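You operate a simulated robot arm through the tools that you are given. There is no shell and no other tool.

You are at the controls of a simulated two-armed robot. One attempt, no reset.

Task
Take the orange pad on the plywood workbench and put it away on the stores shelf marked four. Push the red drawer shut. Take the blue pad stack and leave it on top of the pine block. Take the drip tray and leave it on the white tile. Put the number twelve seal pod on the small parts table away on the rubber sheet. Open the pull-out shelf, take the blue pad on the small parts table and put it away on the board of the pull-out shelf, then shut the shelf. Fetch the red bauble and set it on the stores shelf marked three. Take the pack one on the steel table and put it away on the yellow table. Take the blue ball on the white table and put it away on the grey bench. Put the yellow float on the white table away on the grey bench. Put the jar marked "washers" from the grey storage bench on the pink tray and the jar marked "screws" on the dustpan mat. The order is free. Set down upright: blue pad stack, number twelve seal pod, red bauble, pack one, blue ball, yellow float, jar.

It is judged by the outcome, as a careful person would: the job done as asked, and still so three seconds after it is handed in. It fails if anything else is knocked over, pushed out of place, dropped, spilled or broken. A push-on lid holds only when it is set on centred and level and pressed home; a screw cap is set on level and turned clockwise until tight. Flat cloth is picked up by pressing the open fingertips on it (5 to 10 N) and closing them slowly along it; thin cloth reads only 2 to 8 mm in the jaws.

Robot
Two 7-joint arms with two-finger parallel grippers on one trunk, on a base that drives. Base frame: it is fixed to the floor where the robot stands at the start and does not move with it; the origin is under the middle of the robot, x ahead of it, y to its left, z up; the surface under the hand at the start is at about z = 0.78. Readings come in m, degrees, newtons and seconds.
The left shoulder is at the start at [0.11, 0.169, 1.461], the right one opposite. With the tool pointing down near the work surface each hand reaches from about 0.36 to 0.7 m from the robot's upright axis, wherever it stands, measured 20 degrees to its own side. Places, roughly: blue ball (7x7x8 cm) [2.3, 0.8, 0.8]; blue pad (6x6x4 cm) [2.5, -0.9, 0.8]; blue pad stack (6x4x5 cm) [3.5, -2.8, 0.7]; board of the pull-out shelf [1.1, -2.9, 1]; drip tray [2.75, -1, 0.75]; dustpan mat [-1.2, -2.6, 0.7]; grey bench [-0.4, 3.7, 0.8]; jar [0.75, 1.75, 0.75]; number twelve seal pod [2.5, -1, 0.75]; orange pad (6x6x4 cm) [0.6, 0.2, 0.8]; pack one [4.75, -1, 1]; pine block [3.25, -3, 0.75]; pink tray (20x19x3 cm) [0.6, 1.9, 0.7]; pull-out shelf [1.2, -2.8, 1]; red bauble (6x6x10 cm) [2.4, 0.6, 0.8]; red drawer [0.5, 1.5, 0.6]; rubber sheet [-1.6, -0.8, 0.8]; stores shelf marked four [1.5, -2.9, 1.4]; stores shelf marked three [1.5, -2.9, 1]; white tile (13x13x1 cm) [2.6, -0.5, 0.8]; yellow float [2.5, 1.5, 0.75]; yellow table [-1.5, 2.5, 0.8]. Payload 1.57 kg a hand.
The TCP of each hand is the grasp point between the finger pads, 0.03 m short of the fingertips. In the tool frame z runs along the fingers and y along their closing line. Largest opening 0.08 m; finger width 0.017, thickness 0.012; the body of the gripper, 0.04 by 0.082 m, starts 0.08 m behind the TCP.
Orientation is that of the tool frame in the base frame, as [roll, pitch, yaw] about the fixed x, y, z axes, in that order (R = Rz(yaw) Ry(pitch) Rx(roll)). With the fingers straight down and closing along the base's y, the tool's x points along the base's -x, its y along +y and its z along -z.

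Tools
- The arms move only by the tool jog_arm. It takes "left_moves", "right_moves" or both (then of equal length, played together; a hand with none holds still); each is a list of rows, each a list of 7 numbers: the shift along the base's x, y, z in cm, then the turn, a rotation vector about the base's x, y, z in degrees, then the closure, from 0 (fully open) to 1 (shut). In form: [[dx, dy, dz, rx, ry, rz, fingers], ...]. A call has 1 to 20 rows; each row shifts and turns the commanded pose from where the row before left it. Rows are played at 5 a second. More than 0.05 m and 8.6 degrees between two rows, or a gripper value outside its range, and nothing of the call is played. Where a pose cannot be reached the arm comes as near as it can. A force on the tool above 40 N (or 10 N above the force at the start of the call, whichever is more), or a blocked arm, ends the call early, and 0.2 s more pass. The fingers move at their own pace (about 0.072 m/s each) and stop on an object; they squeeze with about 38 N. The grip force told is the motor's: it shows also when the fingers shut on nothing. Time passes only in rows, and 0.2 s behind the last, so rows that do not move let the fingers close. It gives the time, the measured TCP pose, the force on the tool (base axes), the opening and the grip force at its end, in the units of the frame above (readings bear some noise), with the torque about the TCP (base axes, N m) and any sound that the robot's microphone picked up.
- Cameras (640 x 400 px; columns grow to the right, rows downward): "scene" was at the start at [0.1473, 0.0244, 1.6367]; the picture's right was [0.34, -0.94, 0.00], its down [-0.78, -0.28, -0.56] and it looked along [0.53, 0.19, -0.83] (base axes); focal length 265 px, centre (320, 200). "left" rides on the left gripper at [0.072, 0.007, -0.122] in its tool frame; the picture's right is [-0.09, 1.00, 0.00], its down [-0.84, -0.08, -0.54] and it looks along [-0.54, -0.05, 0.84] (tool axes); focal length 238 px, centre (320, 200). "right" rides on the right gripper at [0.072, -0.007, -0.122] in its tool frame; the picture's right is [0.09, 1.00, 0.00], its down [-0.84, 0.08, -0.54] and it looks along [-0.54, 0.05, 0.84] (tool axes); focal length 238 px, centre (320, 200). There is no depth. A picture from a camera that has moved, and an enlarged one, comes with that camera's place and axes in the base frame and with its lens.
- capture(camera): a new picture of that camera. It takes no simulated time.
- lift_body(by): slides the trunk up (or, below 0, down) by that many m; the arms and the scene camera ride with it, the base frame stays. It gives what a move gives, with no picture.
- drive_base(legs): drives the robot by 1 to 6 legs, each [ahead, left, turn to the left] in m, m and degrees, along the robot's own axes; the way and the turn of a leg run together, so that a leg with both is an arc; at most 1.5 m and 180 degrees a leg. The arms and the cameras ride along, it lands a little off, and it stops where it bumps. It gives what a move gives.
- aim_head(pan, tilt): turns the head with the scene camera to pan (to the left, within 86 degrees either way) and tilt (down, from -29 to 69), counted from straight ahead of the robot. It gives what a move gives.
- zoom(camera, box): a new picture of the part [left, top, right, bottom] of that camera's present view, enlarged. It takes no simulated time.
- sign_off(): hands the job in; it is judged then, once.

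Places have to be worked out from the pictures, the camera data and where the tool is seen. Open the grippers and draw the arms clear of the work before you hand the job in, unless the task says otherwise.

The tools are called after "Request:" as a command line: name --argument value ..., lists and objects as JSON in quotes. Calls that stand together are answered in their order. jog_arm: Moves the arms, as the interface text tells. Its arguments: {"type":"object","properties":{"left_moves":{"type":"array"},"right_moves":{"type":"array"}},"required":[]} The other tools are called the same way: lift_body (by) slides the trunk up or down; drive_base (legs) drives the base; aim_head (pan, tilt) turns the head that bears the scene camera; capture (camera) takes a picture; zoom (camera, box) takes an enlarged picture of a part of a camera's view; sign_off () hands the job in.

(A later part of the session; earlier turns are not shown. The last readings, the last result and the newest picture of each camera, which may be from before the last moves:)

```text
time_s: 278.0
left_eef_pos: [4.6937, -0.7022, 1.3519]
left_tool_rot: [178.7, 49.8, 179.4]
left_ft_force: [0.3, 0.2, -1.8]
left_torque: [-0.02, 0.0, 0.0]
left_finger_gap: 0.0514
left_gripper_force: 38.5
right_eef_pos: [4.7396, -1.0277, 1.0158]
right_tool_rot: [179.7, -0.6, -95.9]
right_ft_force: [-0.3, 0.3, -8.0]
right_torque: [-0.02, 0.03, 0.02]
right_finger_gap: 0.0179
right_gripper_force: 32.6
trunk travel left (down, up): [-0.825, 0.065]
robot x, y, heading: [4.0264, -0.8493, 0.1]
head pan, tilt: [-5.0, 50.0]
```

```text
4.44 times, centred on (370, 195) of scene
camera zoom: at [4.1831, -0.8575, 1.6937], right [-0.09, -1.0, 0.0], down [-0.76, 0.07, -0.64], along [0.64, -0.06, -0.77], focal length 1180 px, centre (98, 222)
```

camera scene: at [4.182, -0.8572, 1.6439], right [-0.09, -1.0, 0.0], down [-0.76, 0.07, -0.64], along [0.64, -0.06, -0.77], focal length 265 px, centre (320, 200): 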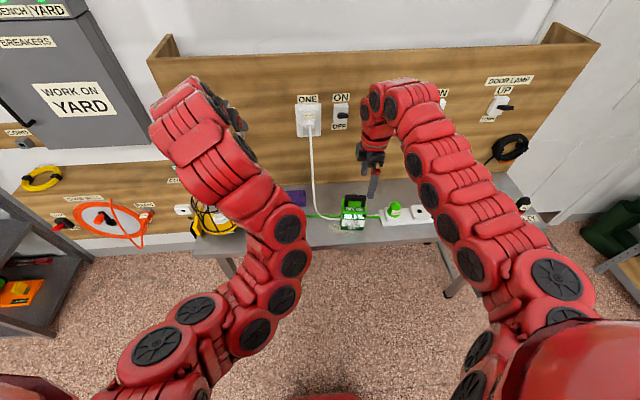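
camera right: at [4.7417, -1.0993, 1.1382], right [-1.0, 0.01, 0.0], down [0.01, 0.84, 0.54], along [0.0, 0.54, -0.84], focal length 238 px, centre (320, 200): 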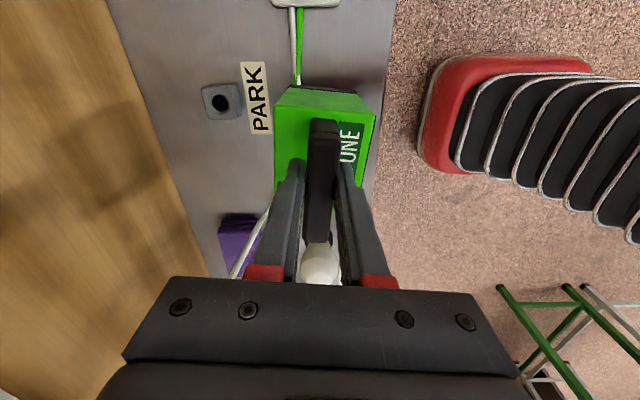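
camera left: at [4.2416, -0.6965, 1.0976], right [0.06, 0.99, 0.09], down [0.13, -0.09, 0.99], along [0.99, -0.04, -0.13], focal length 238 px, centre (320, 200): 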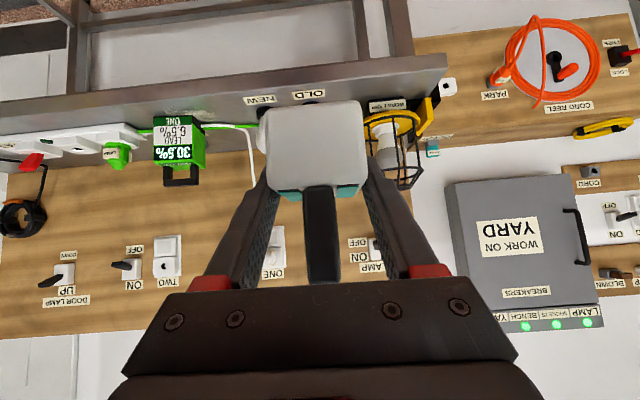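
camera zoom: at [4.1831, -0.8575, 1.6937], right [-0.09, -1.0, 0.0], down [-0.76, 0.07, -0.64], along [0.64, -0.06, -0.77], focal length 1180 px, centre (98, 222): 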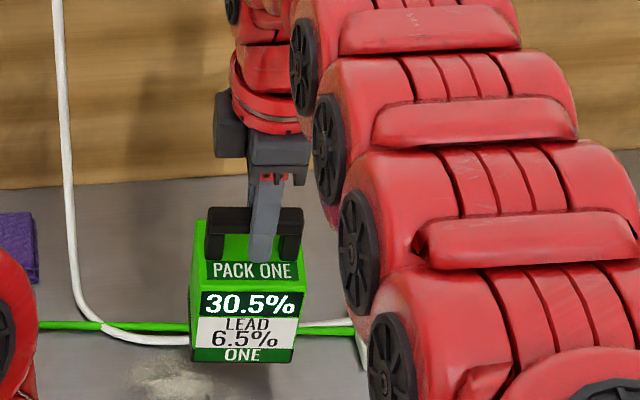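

Pack one hangs level (≈0.8 kg) and the cables stayed put. I lift a bit more, back away, and travel west along the aisle y≈−1.8.

Request:
lift_body --by 0.065

Request:
drive_base --legs '[[-0.32, 0, 0], [0, -0.95, 0]]'

Request:
capture --camera "right"

Request:
capture --camera "left"

```text
time_s: 279.0
left_eef_pos: [4.6939, -0.7017, 1.4161]
left_tool_rot: [178.7, 49.8, 179.4]
left_ft_force: [0.6, 0.1, -1.7]
left_torque: [0.02, 0.0, -0.01]
left_finger_gap: 0.0515
left_gripper_force: 37.9
right_eef_pos: [4.7406, -1.0298, 1.0812]
right_tool_rot: [179.8, -0.6, -95.8]
right_ft_force: [-0.2, 0.4, -7.6]
right_torque: [-0.01, -0.01, 0.01]
right_finger_gap: 0.018
right_gripper_force: 32.8
trunk travel left (down, up): [-0.89, 0.0]
robot x, y, heading: [4.0245, -0.8476, 0.1]
head pan, tilt: [-5.0, 50.0]
```

```text
time_s: 285.8
left_eef_pos: [4.3762, -1.658, 1.4156]
left_tool_rot: [178.7, 49.7, 179.6]
left_ft_force: [0.2, -0.4, -1.9]
left_torque: [0.0, 0.0, 0.0]
left_finger_gap: 0.0516
left_gripper_force: 38.1
right_eef_pos: [4.4235, -1.9862, 1.0814]
right_tool_rot: [179.8, -0.5, -95.6]
right_ft_force: [-0.8, 0.1, -6.7]
right_torque: [-0.05, 0.0, -0.03]
right_finger_gap: 0.018
right_gripper_force: 31.9
trunk travel left (down, up): [-0.89, 0.0]
robot x, y, heading: [3.7074, -1.8072, 0.3]
head pan, tilt: [-5.0, 50.0]
```

```text
taken
camera right: at [4.4245, -2.0558, 1.2037], right [-1.0, 0.01, 0.0], down [0.01, 0.84, 0.54], along [0.0, 0.54, -0.84], focal length 238 px, centre (320, 200)
```

right: 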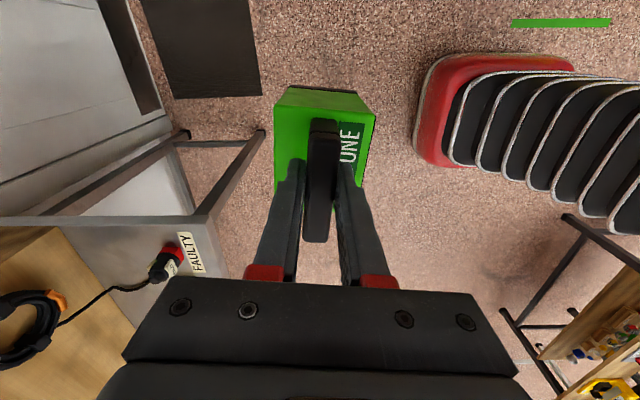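

```text
taken
camera left: at [4.2357, -1.6522, 1.4401], right [0.05, 1.0, 0.08], down [0.13, -0.09, 0.99], along [0.99, -0.04, -0.13], focal length 238 px, centre (320, 200)
```

left: 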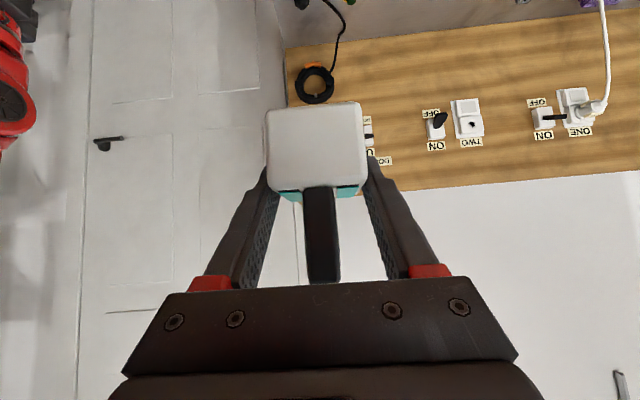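

Both items held. I drive backward (west) along the aisle.

Request:
drive_base --legs '[[-1.4, 0, 0], [-1.4, 0, 0], [-1.4, 0, 0]]'

Request:
aim_head --pan 86 --tilt 30

Request:
capture --camera "scene"

```text
time_s: 305.6
left_eef_pos: [0.2379, -1.6378, 1.4156]
left_tool_rot: [178.7, 49.7, 179.6]
left_ft_force: [0.1, 0.1, -1.5]
left_torque: [0.0, 0.0, -0.02]
left_finger_gap: 0.0516
left_gripper_force: 38.3
right_eef_pos: [0.2882, -1.9648, 1.0808]
right_tool_rot: [179.7, -0.5, -95.5]
right_ft_force: [0.3, -0.4, -6.4]
right_torque: [0.0, -0.04, -0.03]
right_finger_gap: 0.0179
right_gripper_force: 32.8
trunk travel left (down, up): [-0.89, 0.0]
robot x, y, heading: [-0.429, -1.7909, 0.2]
head pan, tilt: [-5.0, 50.0]
```

```text
time_s: 307.3
left_eef_pos: [0.2382, -1.6384, 1.4156]
left_tool_rot: [178.7, 49.7, 179.6]
left_ft_force: [0.2, -0.4, -1.7]
left_torque: [-0.01, 0.0, 0.02]
left_finger_gap: 0.0516
left_gripper_force: 38.5
right_eef_pos: [0.2874, -1.9647, 1.0809]
right_tool_rot: [179.8, -0.6, -95.5]
right_ft_force: [0.3, 0.2, -7.7]
right_torque: [-0.04, 0.01, -0.02]
right_finger_gap: 0.0181
right_gripper_force: 32.4
trunk travel left (down, up): [-0.89, 0.0]
robot x, y, heading: [-0.4282, -1.7876, 0.3]
head pan, tilt: [85.9, 30.0]
```

```text
taken
camera scene: at [-0.3425, -1.7002, 1.7884], right [1.0, -0.07, 0.0], down [-0.03, -0.5, -0.87], along [0.06, 0.86, -0.5], focal length 265 px, centre (320, 200)
```

scene: 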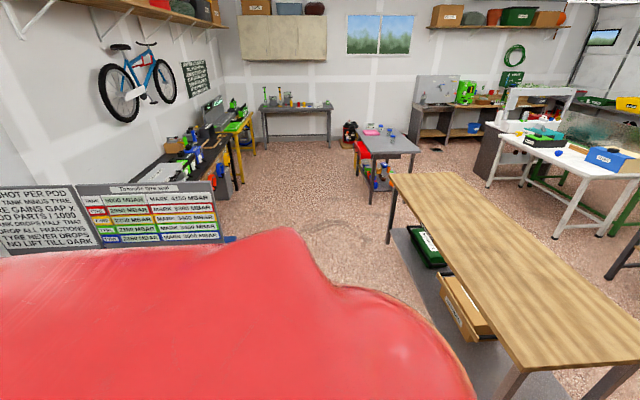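

I turn to face west and look at the bench with the rubber sheet.

Request:
drive_base --legs '[[0, 0, 90], [0, 0, 90]]'

Request:
aim_head --pan -20 --tilt 30

Request:
capture --camera "scene"

```text
time_s: 315.3
left_eef_pos: [-1.1013, -1.9266, 1.4164]
left_tool_rot: [178.7, 49.7, -1.8]
left_ft_force: [0.0, 0.6, -1.6]
left_torque: [0.02, 0.04, -0.02]
left_finger_gap: 0.0515
left_gripper_force: 38.2
right_eef_pos: [-1.1429, -1.5977, 1.0813]
right_tool_rot: [179.8, -0.5, 83.1]
right_ft_force: [0.4, 0.0, -7.1]
right_torque: [0.02, -0.02, 0.0]
right_finger_gap: 0.018
right_gripper_force: 32.6
trunk travel left (down, up): [-0.89, 0.0]
robot x, y, heading: [-0.4307, -1.7888, 178.9]
head pan, tilt: [85.9, 30.0]
```

```text
time_s: 317.1
left_eef_pos: [-1.1021, -1.9264, 1.4162]
left_tool_rot: [178.7, 49.6, -1.8]
left_ft_force: [-0.1, -0.5, -1.7]
left_torque: [0.02, -0.01, 0.01]
left_finger_gap: 0.0517
left_gripper_force: 38.3
right_eef_pos: [-1.1438, -1.5974, 1.0812]
right_tool_rot: [179.8, -0.5, 83.1]
right_ft_force: [0.0, 0.1, -7.1]
right_torque: [-0.02, 0.01, -0.06]
right_finger_gap: 0.0181
right_gripper_force: 32.4
trunk travel left (down, up): [-0.89, 0.0]
robot x, y, heading: [-0.4326, -1.7925, 179.0]
head pan, tilt: [-20.0, 30.0]
```

```text
taken
camera scene: at [-0.5967, -1.7563, 1.7883], right [0.36, 0.93, 0.0], down [0.47, -0.18, -0.87], along [-0.81, 0.31, -0.5], focal length 265 px, centre (320, 200)
```

scene: 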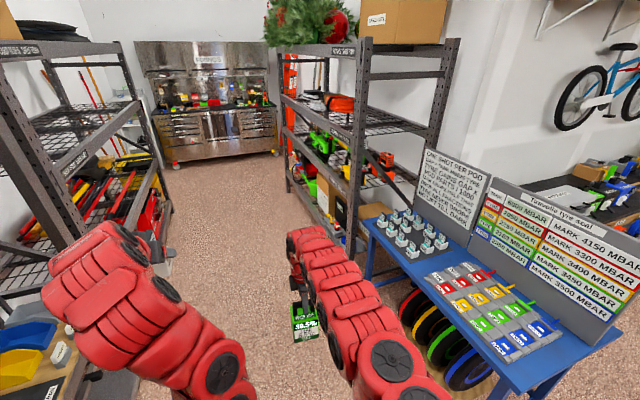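

There is a blue table with many pods and coloured packs. I zoom in to find the rubber sheet.

Request:
zoom --camera "scene" --box '[350, 140, 630, 380]'

Request:
drive_base --legs '[[0, -0.75, 1]]'

Request:
aim_head --pan -5 --tilt 35

Request:
capture --camera "scene"

```text
1.67 times, centred on (490, 260) of scene
camera zoom: at [-0.5967, -1.7563, 1.7883], right [0.36, 0.93, 0.0], down [0.47, -0.18, -0.87], along [-0.81, 0.31, -0.5], focal length 442 px, centre (37, 100)
```

zoom: 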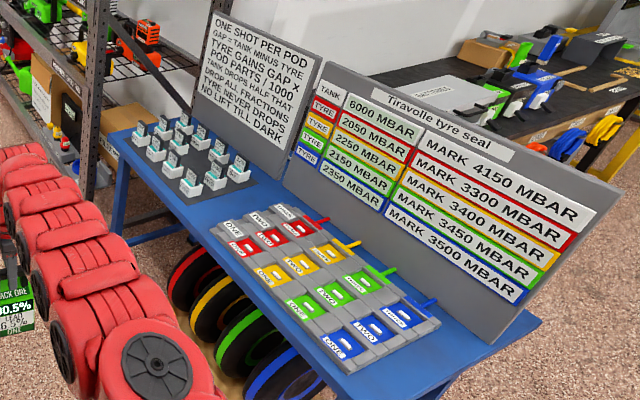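

```text
time_s: 321.2
left_eef_pos: [-1.0932, -1.1796, 1.4166]
left_tool_rot: [178.7, 49.6, -0.4]
left_ft_force: [0.9, -0.4, -1.5]
left_torque: [-0.04, 0.02, -0.02]
left_finger_gap: 0.0516
left_gripper_force: 38.5
right_eef_pos: [-1.1416, -0.8513, 1.0823]
right_tool_rot: [179.8, -0.5, 84.4]
right_ft_force: [0.2, 0.2, -6.8]
right_torque: [0.01, -0.01, -0.01]
right_finger_gap: 0.0181
right_gripper_force: 32.4
trunk travel left (down, up): [-0.89, 0.0]
robot x, y, heading: [-0.4232, -1.0297, -180.0]
head pan, tilt: [-20.0, 30.0]
```

```text
time_s: 322.0
left_eef_pos: [-1.0924, -1.1799, 1.4163]
left_tool_rot: [178.7, 49.7, -0.4]
left_ft_force: [-0.8, 0.0, -1.9]
left_torque: [-0.03, 0.0, -0.04]
left_finger_gap: 0.0516
left_gripper_force: 37.7
right_eef_pos: [-1.1407, -0.8524, 1.0817]
right_tool_rot: [179.8, -0.5, 84.4]
right_ft_force: [0.1, -0.4, -6.7]
right_torque: [0.05, 0.02, -0.01]
right_finger_gap: 0.0178
right_gripper_force: 32.4
trunk travel left (down, up): [-0.89, 0.0]
robot x, y, heading: [-0.4237, -1.0272, -179.8]
head pan, tilt: [-5.0, 35.0]
```

```text
taken
camera scene: at [-0.5939, -1.0204, 1.7805], right [0.08, 1.0, 0.0], down [0.57, -0.05, -0.82], along [-0.82, 0.07, -0.57], focal length 265 px, centre (320, 200)
```

scene: 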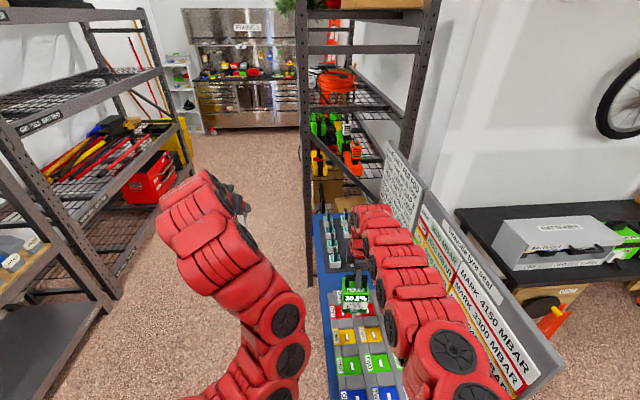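

The blue table faces south, so I should approach it from the south side facing +y. I retreat south, go west, and turn right.

Request:
drive_base --legs '[[0, 0.75, 0], [0.75, 0, 0], [0, 0, -90]]'

Request:
aim_head --pan 10 --tilt 45

Request:
capture --camera "scene"

```text
time_s: 333.4
left_eef_pos: [-1.3574, -1.1376, 1.4153]
left_tool_rot: [178.6, 49.7, -87.0]
left_ft_force: [-0.2, -0.3, -2.4]
left_torque: [-0.03, -0.02, 0.03]
left_finger_gap: 0.0517
left_gripper_force: 37.2
right_eef_pos: [-1.035, -1.0683, 1.0811]
right_tool_rot: [179.7, -0.4, -2.0]
right_ft_force: [0.3, -0.8, -6.7]
right_torque: [0.01, -0.01, 0.0]
right_finger_gap: 0.0179
right_gripper_force: 32.3
trunk travel left (down, up): [-0.89, 0.0]
robot x, y, heading: [-1.1628, -1.7964, 94.0]
head pan, tilt: [-5.0, 35.0]
```

```text
time_s: 334.2
left_eef_pos: [-1.3578, -1.1372, 1.4158]
left_tool_rot: [178.7, 49.8, -86.8]
left_ft_force: [0.3, -0.4, -2.0]
left_torque: [-0.01, -0.01, 0.01]
left_finger_gap: 0.0515
left_gripper_force: 38.0
right_eef_pos: [-1.034, -1.0695, 1.0819]
right_tool_rot: [179.8, -0.4, -2.1]
right_ft_force: [-0.5, -0.5, -8.4]
right_torque: [-0.03, -0.02, 0.02]
right_finger_gap: 0.0178
right_gripper_force: 32.4
trunk travel left (down, up): [-0.89, 0.0]
robot x, y, heading: [-1.1668, -1.7954, 93.7]
head pan, tilt: [10.0, 45.0]
```

```text
taken
camera scene: at [-1.1899, -1.6359, 1.7658], right [0.97, 0.24, 0.0], down [0.17, -0.69, -0.71], along [-0.17, 0.69, -0.71], focal length 265 px, centre (320, 200)
```

scene: 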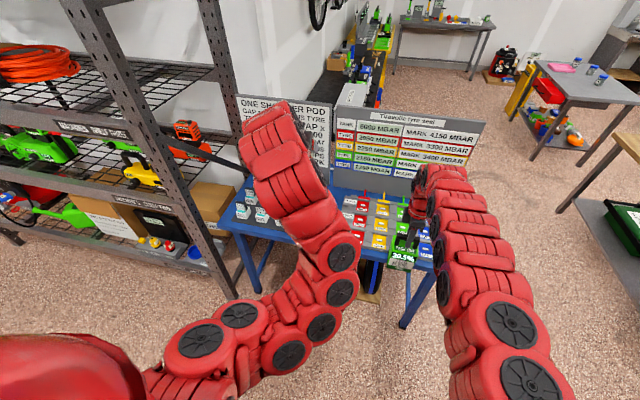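

I correct the heading, strafe left 0.38 m, and look down at the pods and sheet.

Request:
drive_base --legs '[[0, 0, -3.7], [0, 0.38, 0]]'

Request:
aim_head --pan -8 --tilt 45

Request:
capture --camera "scene"

Request:
zoom --camera "scene" --box '[240, 150, 400, 270]'

```text
time_s: 337.1
left_eef_pos: [-1.6992, -1.1295, 1.4157]
left_tool_rot: [178.6, 49.8, -90.4]
left_ft_force: [0.2, -0.3, -2.4]
left_torque: [-0.01, 0.01, 0.02]
left_finger_gap: 0.0515
left_gripper_force: 38.0
right_eef_pos: [-1.3731, -1.0797, 1.0809]
right_tool_rot: [179.9, -0.3, -5.5]
right_ft_force: [-0.2, 0.3, -6.2]
right_torque: [0.03, -0.03, 0.02]
right_finger_gap: 0.0178
right_gripper_force: 32.3
trunk travel left (down, up): [-0.89, 0.0]
robot x, y, heading: [-1.5447, -1.7986, 90.3]
head pan, tilt: [10.0, 45.0]
```

```text
time_s: 337.9
left_eef_pos: [-1.7012, -1.1295, 1.4148]
left_tool_rot: [178.7, 49.7, -90.4]
left_ft_force: [0.3, 0.7, -1.8]
left_torque: [0.03, 0.0, -0.03]
left_finger_gap: 0.0514
left_gripper_force: 38.1
right_eef_pos: [-1.3751, -1.0797, 1.0813]
right_tool_rot: [179.8, -0.5, -5.5]
right_ft_force: [0.3, 0.1, -6.4]
right_torque: [-0.02, -0.03, 0.03]
right_finger_gap: 0.0182
right_gripper_force: 32.6
trunk travel left (down, up): [-0.89, 0.0]
robot x, y, heading: [-1.5475, -1.796, 90.5]
head pan, tilt: [-8.0, 45.0]
```

```text
taken
camera scene: at [-1.5392, -1.6354, 1.7657], right [0.99, -0.13, 0.0], down [-0.09, -0.7, -0.71], along [0.09, 0.7, -0.71], focal length 265 px, centre (320, 200)
```

scene: 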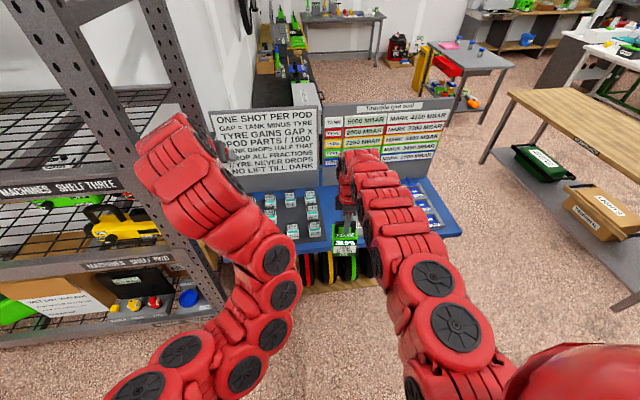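

```text
3.33 times, centred on (320, 210) of scene
camera zoom: at [-1.5392, -1.6354, 1.7657], right [0.99, -0.13, 0.0], down [-0.09, -0.7, -0.71], along [0.09, 0.7, -0.71], focal length 885 px, centre (320, 167)
```

zoom: 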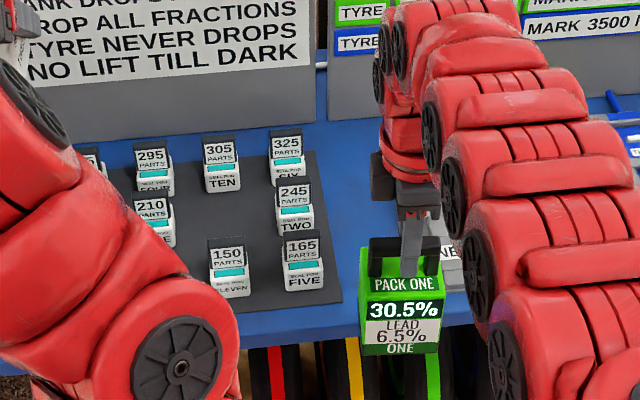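

Pods stand in a grid on the dark rubber sheet. I strafe 0.15 m left to see the part hidden by my arm.

Request:
drive_base --legs '[[0, 0.15, 0]]'

Request:
zoom --camera "scene" --box '[260, 150, 420, 270]'

Request:
capture --camera "right"

```text
time_s: 339.3
left_eef_pos: [-1.8466, -1.1288, 1.4155]
left_tool_rot: [178.4, 49.7, -90.7]
left_ft_force: [0.7, -0.2, -1.7]
left_torque: [0.0, -0.01, -0.01]
left_finger_gap: 0.0516
left_gripper_force: 37.9
right_eef_pos: [-1.5211, -1.0815, 1.0811]
right_tool_rot: [179.7, -0.4, -5.7]
right_ft_force: [0.7, -0.1, -6.4]
right_torque: [0.01, 0.01, -0.01]
right_finger_gap: 0.0178
right_gripper_force: 32.8
trunk travel left (down, up): [-0.89, 0.0]
robot x, y, heading: [-1.7002, -1.7985, 90.1]
head pan, tilt: [-8.0, 45.0]
```

```text
3.33 times, centred on (340, 210) of scene
camera zoom: at [-1.6845, -1.636, 1.7657], right [0.99, -0.14, 0.0], down [-0.1, -0.7, -0.71], along [0.09, 0.7, -0.71], focal length 885 px, centre (253, 167)
```

zoom: 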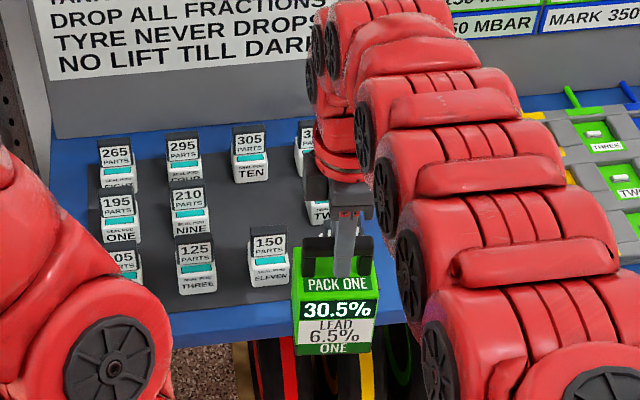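

```text
taken
camera right: at [-1.4481, -1.0804, 1.203], right [-0.01, -1.0, 0.0], down [-0.84, 0.01, 0.54], along [-0.54, 0.0, -0.84], focal length 238 px, centre (320, 200)
```

right: 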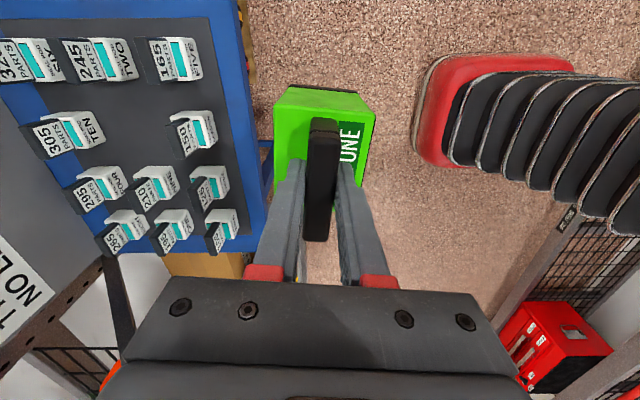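

The empty slot (third column, middle row) needs a vertical hand, since the wrist camera would hit neighbours when tilted. I'll re-grasp the pod vertically on the empty south end of the workbench; I drive there first.

Request:
drive_base --legs '[[0, -1.2, 0], [0, -1.15, 0]]'

Request:
lift_body --by -0.115

Request:
aim_head --pan 0 --tilt 45

Request:
capture --camera "scene"

```text
time_s: 350.8
left_eef_pos: [0.4936, -1.1059, 1.4162]
left_tool_rot: [178.7, 49.7, -90.0]
left_ft_force: [0.4, -0.6, -1.8]
left_torque: [0.02, 0.04, -0.03]
left_finger_gap: 0.0517
left_gripper_force: 38.3
right_eef_pos: [0.8194, -1.0539, 1.0806]
right_tool_rot: [179.8, -0.5, -5.1]
right_ft_force: [-0.4, -0.5, -7.3]
right_torque: [0.04, -0.01, -0.02]
right_finger_gap: 0.0181
right_gripper_force: 32.9
trunk travel left (down, up): [-0.89, 0.0]
robot x, y, heading: [0.6485, -1.7728, 90.7]
head pan, tilt: [-8.0, 45.0]
```

```text
time_s: 352.3
left_eef_pos: [0.4932, -1.106, 1.3006]
left_tool_rot: [178.7, 49.6, -90.0]
left_ft_force: [0.8, -0.4, -1.6]
left_torque: [0.0, -0.01, -0.02]
left_finger_gap: 0.0514
left_gripper_force: 37.8
right_eef_pos: [0.8209, -1.0537, 0.9664]
right_tool_rot: [180.0, -0.5, -5.1]
right_ft_force: [-1.2, 0.7, -7.5]
right_torque: [0.0, 0.01, 0.0]
right_finger_gap: 0.018
right_gripper_force: 32.4
trunk travel left (down, up): [-0.775, 0.115]
robot x, y, heading: [0.649, -1.7712, 90.9]
head pan, tilt: [-8.0, 45.0]
```

```text
time_s: 352.9
left_eef_pos: [0.4934, -1.1041, 1.3003]
left_tool_rot: [178.7, 49.7, -90.0]
left_ft_force: [-0.3, 0.8, -1.5]
left_torque: [0.0, 0.02, -0.01]
left_finger_gap: 0.0517
left_gripper_force: 38.1
right_eef_pos: [0.8203, -1.0547, 0.9658]
right_tool_rot: [179.8, -0.5, -5.1]
right_ft_force: [0.7, -0.5, -7.0]
right_torque: [-0.02, -0.03, 0.05]
right_finger_gap: 0.0179
right_gripper_force: 32.2
trunk travel left (down, up): [-0.775, 0.115]
robot x, y, heading: [0.6508, -1.7726, 90.5]
head pan, tilt: [0.0, 45.0]
```

```text
taken
camera scene: at [0.6483, -1.6099, 1.6507], right [1.0, 0.01, 0.0], down [0.01, -0.71, -0.71], along [-0.01, 0.71, -0.71], focal length 265 px, centre (320, 200)
```

scene: 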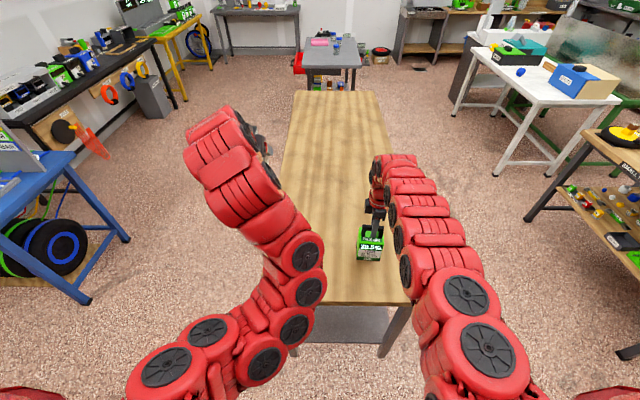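

The south end of the workbench is free. I lower the pod toward it.

Request:
jog_arm --left_moves '[[1, 1, -4.5, 0, 0, 0, 1], [1, 1, -4.5, 0, 0, 0, 1], [1, 1, -4.5, 0, 0, 0, 1], [1, 1, -4.5, 0, 0, 0, 1], [1, 1, -4.5, 0, 0, 0, 1], [1, 0, -4.5, 0, 0, 0, 1], [0, 0, -4.5, 0, 0, 0, 1], [0, 0, -4.5, 0, 0, 0, 1], [0, 0, -4.5, 0, 0, 0, 1], [0, 0, -4, 0, 0, 0, 1], [0, 0, 0, 0, 0, 0, 1]]'

Request:
capture --camera "left"

```text
time_s: 355.4
left_eef_pos: [0.5528, -1.0574, 0.8563]
left_tool_rot: [178.7, 49.8, -90.0]
left_ft_force: [-0.1, -0.6, -1.7]
left_torque: [0.01, -0.02, 0.02]
left_finger_gap: 0.0515
left_gripper_force: 37.8
right_eef_pos: [0.82, -1.0552, 0.9671]
right_tool_rot: [179.8, -0.5, -5.1]
right_ft_force: [0.0, -0.7, -6.8]
right_torque: [0.0, -0.01, 0.02]
right_finger_gap: 0.018
right_gripper_force: 32.7
trunk travel left (down, up): [-0.775, 0.115]
robot x, y, heading: [0.6473, -1.7757, 90.6]
head pan, tilt: [0.0, 45.0]
```

```text
taken
camera left: at [0.5498, -1.1959, 0.8806], right [-1.0, 0.04, 0.08], down [0.09, 0.13, 0.99], along [0.03, 0.99, -0.13], focal length 238 px, centre (320, 200)
```

left: 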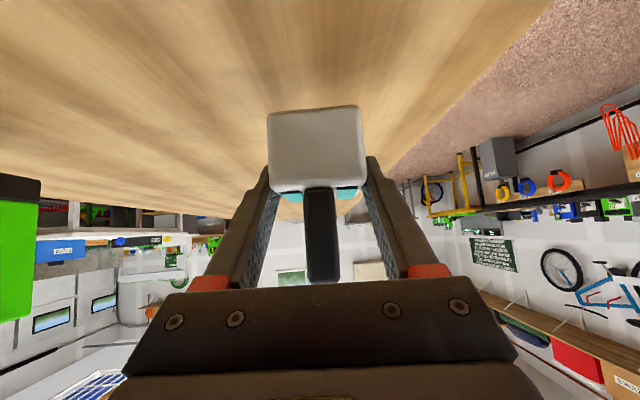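

Request:
jog_arm --left_moves '[[0, 0, -2, 0, 0, 0, 1], [0, 0, -0.7, 0, 0, 0, 1], [0, 0, -0.4, 0, 0, 0, 1], [0, 0, 0, 0, 0, 0, 1]]'

Request:
jog_arm --left_moves '[[0, 0, -0.3, 0, 0, 0, 1], [0, 0, 0, 0, 0, 0, 1]]'

```text
time_s: 356.4
left_eef_pos: [0.5537, -1.0555, 0.8247]
left_tool_rot: [178.7, 49.7, -90.1]
left_ft_force: [0.3, 0.2, -1.4]
left_torque: [-0.05, -0.02, -0.04]
left_finger_gap: 0.0516
left_gripper_force: 38.4
right_eef_pos: [0.8192, -1.0544, 0.9673]
right_tool_rot: [179.9, -0.5, -5.1]
right_ft_force: [0.1, -0.5, -6.7]
right_torque: [0.03, -0.03, -0.04]
right_finger_gap: 0.0176
right_gripper_force: 32.7
trunk travel left (down, up): [-0.775, 0.115]
robot x, y, heading: [0.649, -1.7714, 90.8]
head pan, tilt: [0.0, 45.0]
```

```text
time_s: 356.9
left_eef_pos: [0.5534, -1.0565, 0.8231]
left_tool_rot: [178.8, 49.8, -90.1]
left_ft_force: [-0.1, 0.3, 3.3]
left_torque: [0.0, -0.13, 0.01]
left_finger_gap: 0.0515
left_gripper_force: 37.7
right_eef_pos: [0.8205, -1.0555, 0.9676]
right_tool_rot: [179.8, -0.5, -5.1]
right_ft_force: [-0.3, -0.8, -6.9]
right_torque: [0.0, -0.02, 0.02]
right_finger_gap: 0.0179
right_gripper_force: 32.9
trunk travel left (down, up): [-0.775, 0.115]
robot x, y, heading: [0.6471, -1.775, 90.8]
head pan, tilt: [0.0, 45.0]
```

The pod rests on the workbench. I release, withdraw, and start turning the hand upright.

Request:
jog_arm --left_moves '[[0, 0, -0.1, 0, 0, 0, 0.5], [0, 0, 0, 0, 0, 0, 0.15], [0, 0, 0, 0, 0, 0, 0.1], [0, -1.6, 1.3, 0, 0, 0, 0.1], [0, -2.4, 2, 0, 0, 0, 0.1], [0, -3, 2.5, 0, 0, 0, 0], [0, -2, 4, 0, 0, 0, 0], [0, 0, 4.5, 0, 0, 0, 0], [0, 0, 4.5, 0, 0, 0, 0]]'

Request:
jog_arm --left_moves '[[0, 1, 0.5, -8.3, 0, 0, 0], [0, 1, 0.5, -8.3, 0, 0, 0], [0, 1.5, 0.5, -8.3, 0, 0, 0], [0, 1.5, 0, -8.3, 0, 0, 0], [0, 1.5, 0, -8.3, 0, 0, 0], [0, 1.5, 0, -8.3, 0, 0, 0], [0, 0, 0, 0, 0, 0, 0]]'

Request:
capture --camera "left"

```text
time_s: 358.9
left_eef_pos: [0.5519, -1.1472, 1.0075]
left_tool_rot: [178.7, 49.5, -90.0]
left_ft_force: [1.3, 0.0, 0.8]
left_torque: [0.0, 0.0, -0.02]
left_finger_gap: 0.0801
left_gripper_force: 0.1
right_eef_pos: [0.8205, -1.054, 0.9659]
right_tool_rot: [179.9, -0.5, -5.1]
right_ft_force: [0.4, 0.1, -6.5]
right_torque: [-0.02, -0.05, 0.02]
right_finger_gap: 0.0178
right_gripper_force: 32.6
trunk travel left (down, up): [-0.775, 0.115]
robot x, y, heading: [0.6492, -1.7746, 90.8]
head pan, tilt: [0.0, 45.0]
```

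```text
time_s: 360.6
left_eef_pos: [0.5525, -1.0679, 1.0238]
left_tool_rot: [178.8, -0.1, -89.9]
left_ft_force: [-0.3, -0.6, 0.3]
left_torque: [0.0, 0.02, 0.05]
left_finger_gap: 0.08
left_gripper_force: 0.1
right_eef_pos: [0.8203, -1.0545, 0.966]
right_tool_rot: [179.8, -0.5, -5.1]
right_ft_force: [-0.3, -1.0, -6.9]
right_torque: [0.03, -0.02, 0.01]
right_finger_gap: 0.0178
right_gripper_force: 32.1
trunk travel left (down, up): [-0.775, 0.115]
robot x, y, heading: [0.6495, -1.772, 91.0]
head pan, tilt: [0.0, 45.0]
```

```text
taken
camera left: at [0.5489, -1.1377, 1.1464], right [-1.0, 0.09, 0.02], down [0.09, 0.84, 0.54], along [0.03, 0.54, -0.84], focal length 238 px, centre (320, 200)
```

left: 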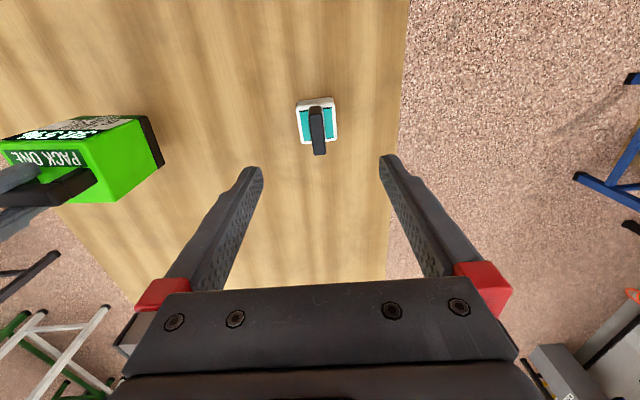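

The pod stands at about [0.553, −1.057]. I rotate the tool +90° so I can hold it by the unlabelled sides (its label will then face the front on the sheet).

Request:
jog_arm --left_moves '[[0, 0, 0, 0, 0, 8.2, 0], [0, 0, 0, 0, 0, 8.2, 0], [0, 0, 0, 0, 0, 8.2, 0], [0, 0, 0, 0, 0, 8.2, 0], [0, 0, 0, 0, 0, 8.2, 0], [0, 0, 0, 0, 0, 8.2, 0], [0, 0, 0, 0, 0, 8.2, 0], [0, 0, 0, 0, 0, 8.2, 0], [0, 0, 0, 0, 0, 8.2, 0], [0, 0, 0, 0, 0, 8.2, 0], [0, 1, 0, 0, 0, 8, 0], [0, 0, 0, 0, 0, 0, 0]]'

Request:
capture --camera "left"

```text
time_s: 363.1
left_eef_pos: [0.5548, -1.0585, 1.0243]
left_tool_rot: [178.7, 0.0, 0.1]
left_ft_force: [0.5, -0.3, 0.0]
left_torque: [0.0, -0.01, 0.01]
left_finger_gap: 0.0799
left_gripper_force: 0.0
right_eef_pos: [0.8212, -1.055, 0.9663]
right_tool_rot: [-180.0, -0.5, -5.1]
right_ft_force: [-0.3, 0.1, -7.2]
right_torque: [0.0, -0.01, -0.01]
right_finger_gap: 0.018
right_gripper_force: 32.8
trunk travel left (down, up): [-0.775, 0.115]
robot x, y, heading: [0.6488, -1.7723, 90.7]
head pan, tilt: [0.0, 45.0]
```

```text
taken
camera left: at [0.6261, -1.0597, 1.1456], right [-0.09, -1.0, 0.02], down [-0.84, 0.09, 0.54], along [-0.54, 0.03, -0.84], focal length 238 px, centre (320, 200)
```

left: 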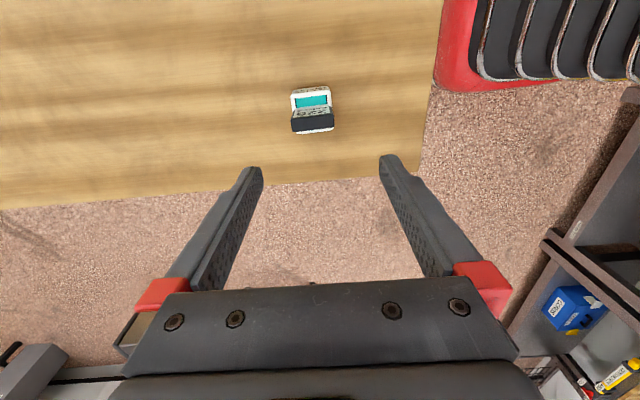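

I shift slightly and descend over the pod, then check before closing.

Request:
jog_arm --left_moves '[[0.4, 0.7, 0, 0, 0, 0, 0], [0, 0, -4.5, 0, 0, 0, 0], [0, 0, -4.5, 0, 0, 0, 0], [0, 0, 0, 0, 0, 0, 0]]'

Request:
zoom --camera "left" --box '[200, 60, 440, 240]'

```text
time_s: 364.1
left_eef_pos: [0.5542, -1.0669, 0.9583]
left_tool_rot: [178.8, 0.1, 0.0]
left_ft_force: [-0.1, -0.7, 0.4]
left_torque: [-0.04, -0.01, 0.01]
left_finger_gap: 0.0801
left_gripper_force: 0.2
left hand out of reach, approached as far as the arm can: row 1, 2, 3
right_eef_pos: [0.8204, -1.0543, 0.9664]
right_tool_rot: [179.8, -0.6, -5.1]
right_ft_force: [-0.3, 0.3, -7.2]
right_torque: [0.01, 0.02, 0.0]
right_finger_gap: 0.018
right_gripper_force: 32.7
trunk travel left (down, up): [-0.775, 0.115]
robot x, y, heading: [0.6514, -1.7723, 90.4]
head pan, tilt: [0.0, 45.0]
```

```text
2.22 times, centred on (320, 150) of left
camera zoom: at [0.6245, -1.0702, 1.0799], right [-0.09, -1.0, 0.02], down [-0.84, 0.09, 0.54], along [-0.54, 0.03, -0.84], focal length 530 px, centre (320, 311)
```

zoom: 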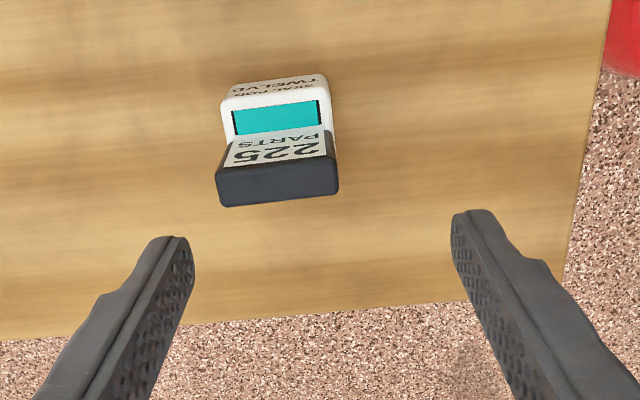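

The arm is at its reach limit here, so I drive 8 cm closer and align yaw (+5°) before descending.

Request:
drive_base --legs '[[0.08, 0, 0]]'

Request:
jog_arm --left_moves '[[0, -4, 0, 0, 0, 5, 0], [0.3, -2.4, 0, 0, 0, 0, 0], [0, 0, 0, 0, 0, 0, 0]]'

Request:
zoom --camera "left" --box '[200, 60, 440, 240]'

```text
time_s: 365.2
left_eef_pos: [0.5517, -0.9891, 0.9584]
left_tool_rot: [178.8, 0.0, 0.1]
left_ft_force: [0.5, 0.4, 0.3]
left_torque: [0.04, 0.0, 0.02]
left_finger_gap: 0.08
left_gripper_force: 0.1
right_eef_pos: [0.819, -0.977, 0.9675]
right_tool_rot: [179.9, -0.5, -5.1]
right_ft_force: [-0.6, -0.2, -6.6]
right_torque: [0.0, -0.02, 0.04]
right_finger_gap: 0.0177
right_gripper_force: 32.5
trunk travel left (down, up): [-0.775, 0.115]
robot x, y, heading: [0.6479, -1.6947, 90.9]
head pan, tilt: [0.0, 45.0]
```

```text
time_s: 366.0
left_eef_pos: [0.5533, -1.0511, 0.9558]
left_tool_rot: [178.5, -0.1, 5.1]
left_ft_force: [0.6, -0.3, -0.8]
left_torque: [-0.03, -0.02, -0.01]
left_finger_gap: 0.0797
left_gripper_force: 0.0
right_eef_pos: [0.8184, -0.9744, 0.9662]
right_tool_rot: [179.8, -0.5, -5.1]
right_ft_force: [-0.8, 0.7, -6.6]
right_torque: [-0.02, -0.01, 0.0]
right_finger_gap: 0.0178
right_gripper_force: 32.9
trunk travel left (down, up): [-0.775, 0.115]
robot x, y, heading: [0.6429, -1.6968, 90.9]
head pan, tilt: [0.0, 45.0]
```

```text
2.22 times, centred on (320, 150) of left
camera zoom: at [0.6243, -1.0481, 1.0784], right [0.0, -1.0, 0.03], down [-0.84, 0.02, 0.54], along [-0.54, -0.02, -0.84], focal length 530 px, centre (320, 311)
```

zoom: 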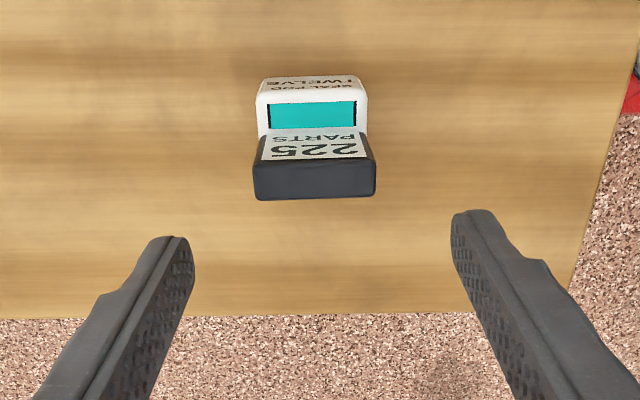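

Aligned. I trim (+0.4, +0.3 cm) and descend around the pod, then grip it.

Request:
jog_arm --left_moves '[[0.4, 0.3, 0, 0, 0, 0, 0.1], [0, 0, -4, 0, 0, 0, 0.1], [0, 0, -4, 0, 0, 0, 0.1], [0, 0, -4, 0, 0, 0, 0.1], [0, 0, -1.7, 0, 0, 0, 0.1], [0, 0, 0, 0, 0, 0, 0.1]]'

Request:
zoom --camera "left" --box '[200, 60, 440, 240]'

```text
time_s: 367.4
left_eef_pos: [0.5598, -1.0502, 0.8211]
left_tool_rot: [178.6, -0.1, 5.1]
left_ft_force: [-0.3, 0.0, 0.4]
left_torque: [-0.03, -0.04, -0.02]
left_finger_gap: 0.0721
left_gripper_force: 0.1
right_eef_pos: [0.8189, -0.9756, 0.9661]
right_tool_rot: [179.8, -0.5, -5.0]
right_ft_force: [0.4, 1.2, -7.1]
right_torque: [0.03, 0.01, 0.02]
right_finger_gap: 0.0179
right_gripper_force: 32.3
trunk travel left (down, up): [-0.775, 0.115]
robot x, y, heading: [0.6486, -1.6963, 90.9]
head pan, tilt: [0.0, 45.0]
```

```text
2.22 times, centred on (320, 150) of left
camera zoom: at [0.6315, -1.0472, 0.9428], right [0.0, -1.0, 0.02], down [-0.84, 0.02, 0.54], along [-0.54, -0.02, -0.84], focal length 530 px, centre (320, 311)
```

zoom: 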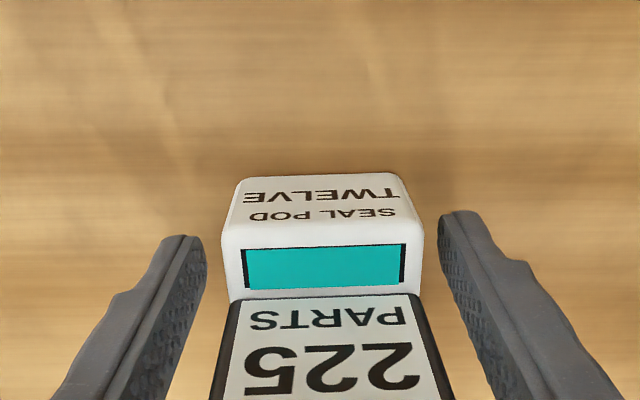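

The pod is centred. I close and lift.

Request:
jog_arm --left_moves '[[0, 0, 0, 0, 0, 0, 0.5], [0, 0, 0, 0, 0, 0, 1], [0, 0, 0, 0, 0, 0, 1], [0, 0, 0, 0, 0, 0, 1], [0, 0, 2, 0, 0, 0, 1], [0, 0, 4, 0, 0, 0, 1], [0, 0, 4, 0, 0, 0, 1], [0, 0, 4.5, 0, 0, 0, 1], [0, 0, 4.5, 0, 0, 0, 1], [0, 0, 0, 0, 0, 0, 1]]'

Request:
zoom --camera "left" --box '[200, 60, 440, 240]'

```text
time_s: 369.6
left_eef_pos: [0.5586, -1.0491, 1.0098]
left_tool_rot: [178.6, 0.0, 5.1]
left_ft_force: [0.5, 0.3, -2.1]
left_torque: [0.01, -0.01, 0.02]
left_finger_gap: 0.0518
left_gripper_force: 38.4
right_eef_pos: [0.8177, -0.9745, 0.9667]
right_tool_rot: [179.7, -0.5, -5.2]
right_ft_force: [-0.3, 1.0, -8.5]
right_torque: [-0.01, -0.02, 0.03]
right_finger_gap: 0.018
right_gripper_force: 32.4
trunk travel left (down, up): [-0.775, 0.115]
robot x, y, heading: [0.6506, -1.6953, 90.8]
head pan, tilt: [0.0, 45.0]
```

```text
2.22 times, centred on (320, 150) of left
camera zoom: at [0.6307, -1.0461, 1.1319], right [0.0, -1.0, 0.02], down [-0.84, 0.02, 0.54], along [-0.54, -0.02, -0.84], focal length 530 px, centre (320, 311)
```

zoom: 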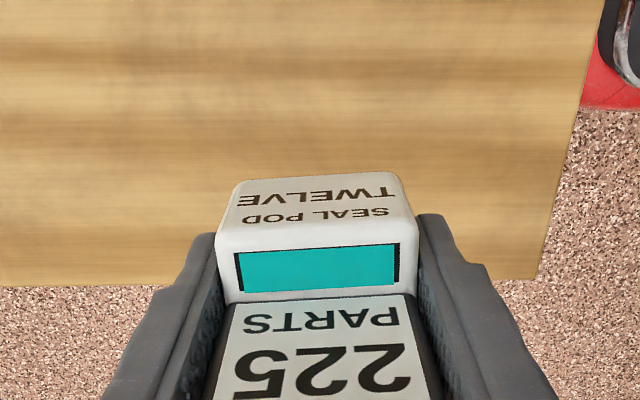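

The pod is now held vertically. I rotate it back −95° to neutral and drive to the blue table.

Request:
jog_arm --left_moves '[[0, -1, 0, 0, 0, -8, 1], [0, -1, 0, 0, 0, -8, 1], [0, 0, 0, 0, 0, -8, 1], [0, 0, 0, 0, 0, -8, 1], [0, 0, 0, 0, 0, -8, 1], [0, 0, 0, 0, 0, -8, 1], [0, 0, 0, 0, 0, -8, 1], [0, 0, 0, 0, 0, -8, 1], [0, 0, 0, 0, 0, -8, 1], [0, 0, 0, 0, 0, -8, 1], [0, 0, 0, 0, 0, -8, 1], [0, 0, 0, 0, 0, -7, 1], [0, 0, 3, 0, 0, 0, 1], [0, 0, 3, 0, 0, 0, 1]]'

Request:
lift_body --by 0.115

Request:
drive_base --legs '[[-0.12, 0, -0.8], [0, 1.1, 0], [0, 0.98, 0]]'

Request:
capture --camera "left"

Request:
capture --camera "scene"

```text
time_s: 372.6
left_eef_pos: [0.5607, -1.0572, 1.071]
left_tool_rot: [178.6, -0.2, -90.1]
left_ft_force: [0.8, -0.2, -2.4]
left_torque: [-0.02, -0.01, 0.0]
left_finger_gap: 0.0516
left_gripper_force: 37.6
left hand out of reach, approached as far as the arm can: row 8, 12, 13
right_eef_pos: [0.8181, -0.9764, 0.9668]
right_tool_rot: [179.9, -0.4, -5.1]
right_ft_force: [-0.1, 0.2, -7.1]
right_torque: [0.0, -0.02, 0.0]
right_finger_gap: 0.0178
right_gripper_force: 32.3
trunk travel left (down, up): [-0.775, 0.115]
robot x, y, heading: [0.6491, -1.6934, 90.8]
head pan, tilt: [0.0, 45.0]
```

```text
time_s: 374.1
left_eef_pos: [0.5612, -1.0563, 1.1844]
left_tool_rot: [178.6, -0.3, -89.9]
left_ft_force: [0.2, -0.6, -1.7]
left_torque: [-0.01, 0.01, -0.04]
left_finger_gap: 0.0517
left_gripper_force: 37.7
right_eef_pos: [0.8195, -0.9759, 1.081]
right_tool_rot: [179.7, -0.5, -5.1]
right_ft_force: [-0.3, -0.3, -6.7]
right_torque: [0.01, -0.07, 0.01]
right_finger_gap: 0.0179
right_gripper_force: 32.6
trunk travel left (down, up): [-0.89, 0.0]
robot x, y, heading: [0.6508, -1.6983, 90.9]
head pan, tilt: [0.0, 45.0]
```

```text
time_s: 385.2
left_eef_pos: [-1.5214, -1.1894, 1.1842]
left_tool_rot: [178.6, -0.3, -89.1]
left_ft_force: [-0.3, 1.4, -1.8]
left_torque: [0.01, 0.0, 0.0]
left_finger_gap: 0.0517
left_gripper_force: 37.9
right_eef_pos: [-1.2667, -1.1052, 1.0804]
right_tool_rot: [179.8, -0.6, -4.3]
right_ft_force: [-1.2, -0.3, -6.6]
right_torque: [-0.02, 0.02, 0.0]
right_finger_gap: 0.018
right_gripper_force: 32.2
trunk travel left (down, up): [-0.89, 0.0]
robot x, y, heading: [-1.4276, -1.8258, 91.6]
head pan, tilt: [0.0, 45.0]
```

```text
taken
camera left: at [-1.5258, -1.2601, 1.3067], right [-1.0, 0.08, 0.02], down [0.08, 0.84, 0.54], along [0.02, 0.54, -0.84], focal length 238 px, centre (320, 200)
```

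left: 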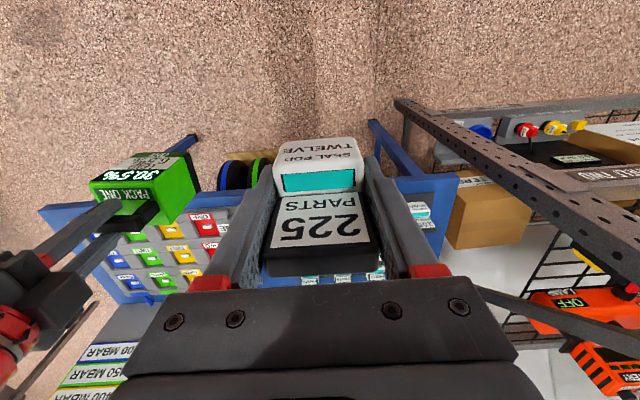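

```text
taken
camera scene: at [-1.4299, -1.6632, 1.7657], right [1.0, 0.03, 0.0], down [0.02, -0.71, -0.71], along [-0.02, 0.71, -0.71], focal length 265 px, centre (320, 200)
```

scene: 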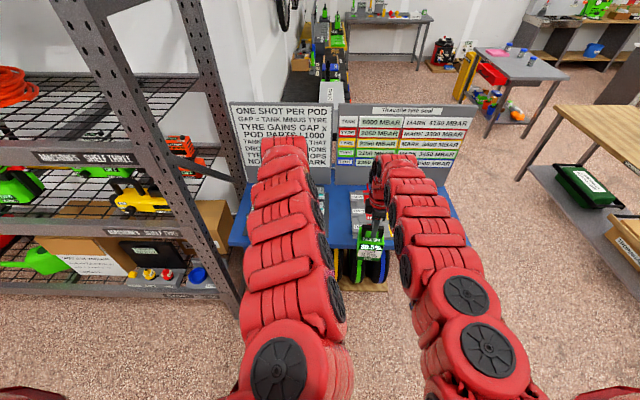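

I retract the right hand with the pack so it stays clear of the boards, then drive ahead so the left hand is near the slot.

Request:
jog_arm --right_moves '[[0, -3.5, 0, 0, 0, 0, 1], [0, -3.5, 0, 0, 0, 0, 1], [0, -3.5, 0, 0, 0, 0, 1], [0, -3.5, 0, 0, 0, 0, 1]]'

Request:
drive_base --legs '[[0.33, 0.04, -1.6]]'

Request:
capture --camera "left"

Request:
capture --camera "right"

Request:
capture --camera "scene"

```text
time_s: 386.2
left_eef_pos: [-1.5298, -1.1904, 1.1846]
left_tool_rot: [178.9, -0.4, -89.1]
left_ft_force: [-1.2, -0.4, -1.8]
left_torque: [-0.01, -0.07, 0.0]
left_finger_gap: 0.0515
left_gripper_force: 37.4
right_eef_pos: [-1.273, -1.2034, 1.065]
right_tool_rot: [179.6, -0.8, -4.2]
right_ft_force: [-1.6, -0.1, -6.4]
right_torque: [-0.03, -0.02, -0.02]
right_finger_gap: 0.0181
right_gripper_force: 32.6
right hand out of reach, approached as far as the arm can: row 3, 4
trunk travel left (down, up): [-0.89, 0.0]
robot x, y, heading: [-1.428, -1.824, 91.5]
head pan, tilt: [0.0, 45.0]
```

```text
time_s: 388.4
left_eef_pos: [-1.5442, -0.8565, 1.185]
left_tool_rot: [178.6, -0.2, -91.1]
left_ft_force: [0.7, 0.3, -1.5]
left_torque: [0.01, -0.02, 0.0]
left_finger_gap: 0.0518
left_gripper_force: 37.8
right_eef_pos: [-1.2892, -0.8808, 1.0647]
right_tool_rot: [179.7, -0.4, -6.2]
right_ft_force: [0.0, -0.1, -6.7]
right_torque: [-0.02, 0.01, -0.02]
right_finger_gap: 0.0177
right_gripper_force: 32.7
trunk travel left (down, up): [-0.89, 0.0]
robot x, y, heading: [-1.4723, -1.4944, 89.6]
head pan, tilt: [0.0, 45.0]
```

```text
taken
camera left: at [-1.5499, -0.9283, 1.3076], right [-0.99, 0.11, 0.02], down [0.11, 0.84, 0.54], along [0.04, 0.54, -0.84], focal length 238 px, centre (320, 200)
```

left: 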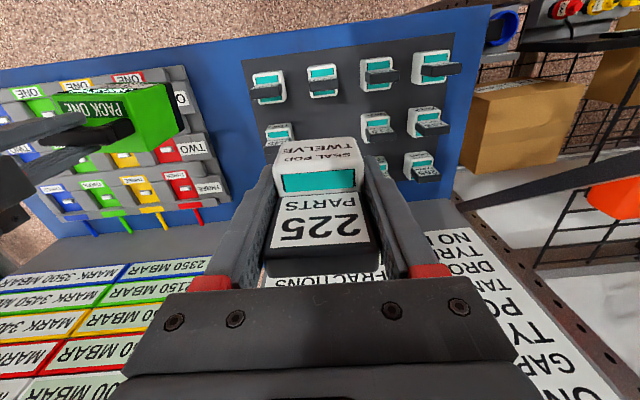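

```text
taken
camera right: at [-1.2177, -0.8797, 1.1864], right [-0.02, -1.0, 0.01], down [-0.84, 0.02, 0.54], along [-0.54, 0.0, -0.84], focal length 238 px, centre (320, 200)
```

right: 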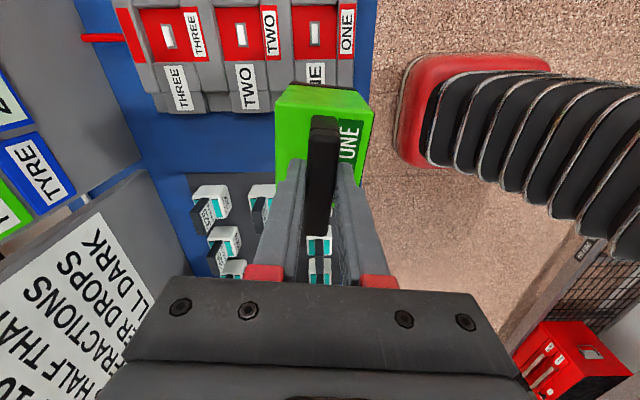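

```text
taken
camera scene: at [-1.4678, -1.335, 1.766], right [1.0, -0.01, 0.0], down [0.0, -0.71, -0.71], along [0.0, 0.71, -0.71], focal length 265 px, centre (320, 200)
```

scene: 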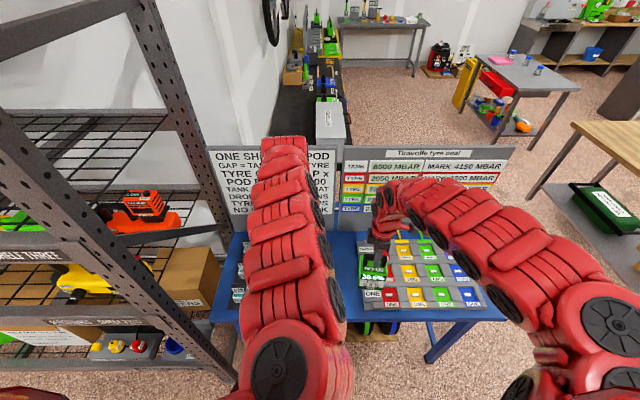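

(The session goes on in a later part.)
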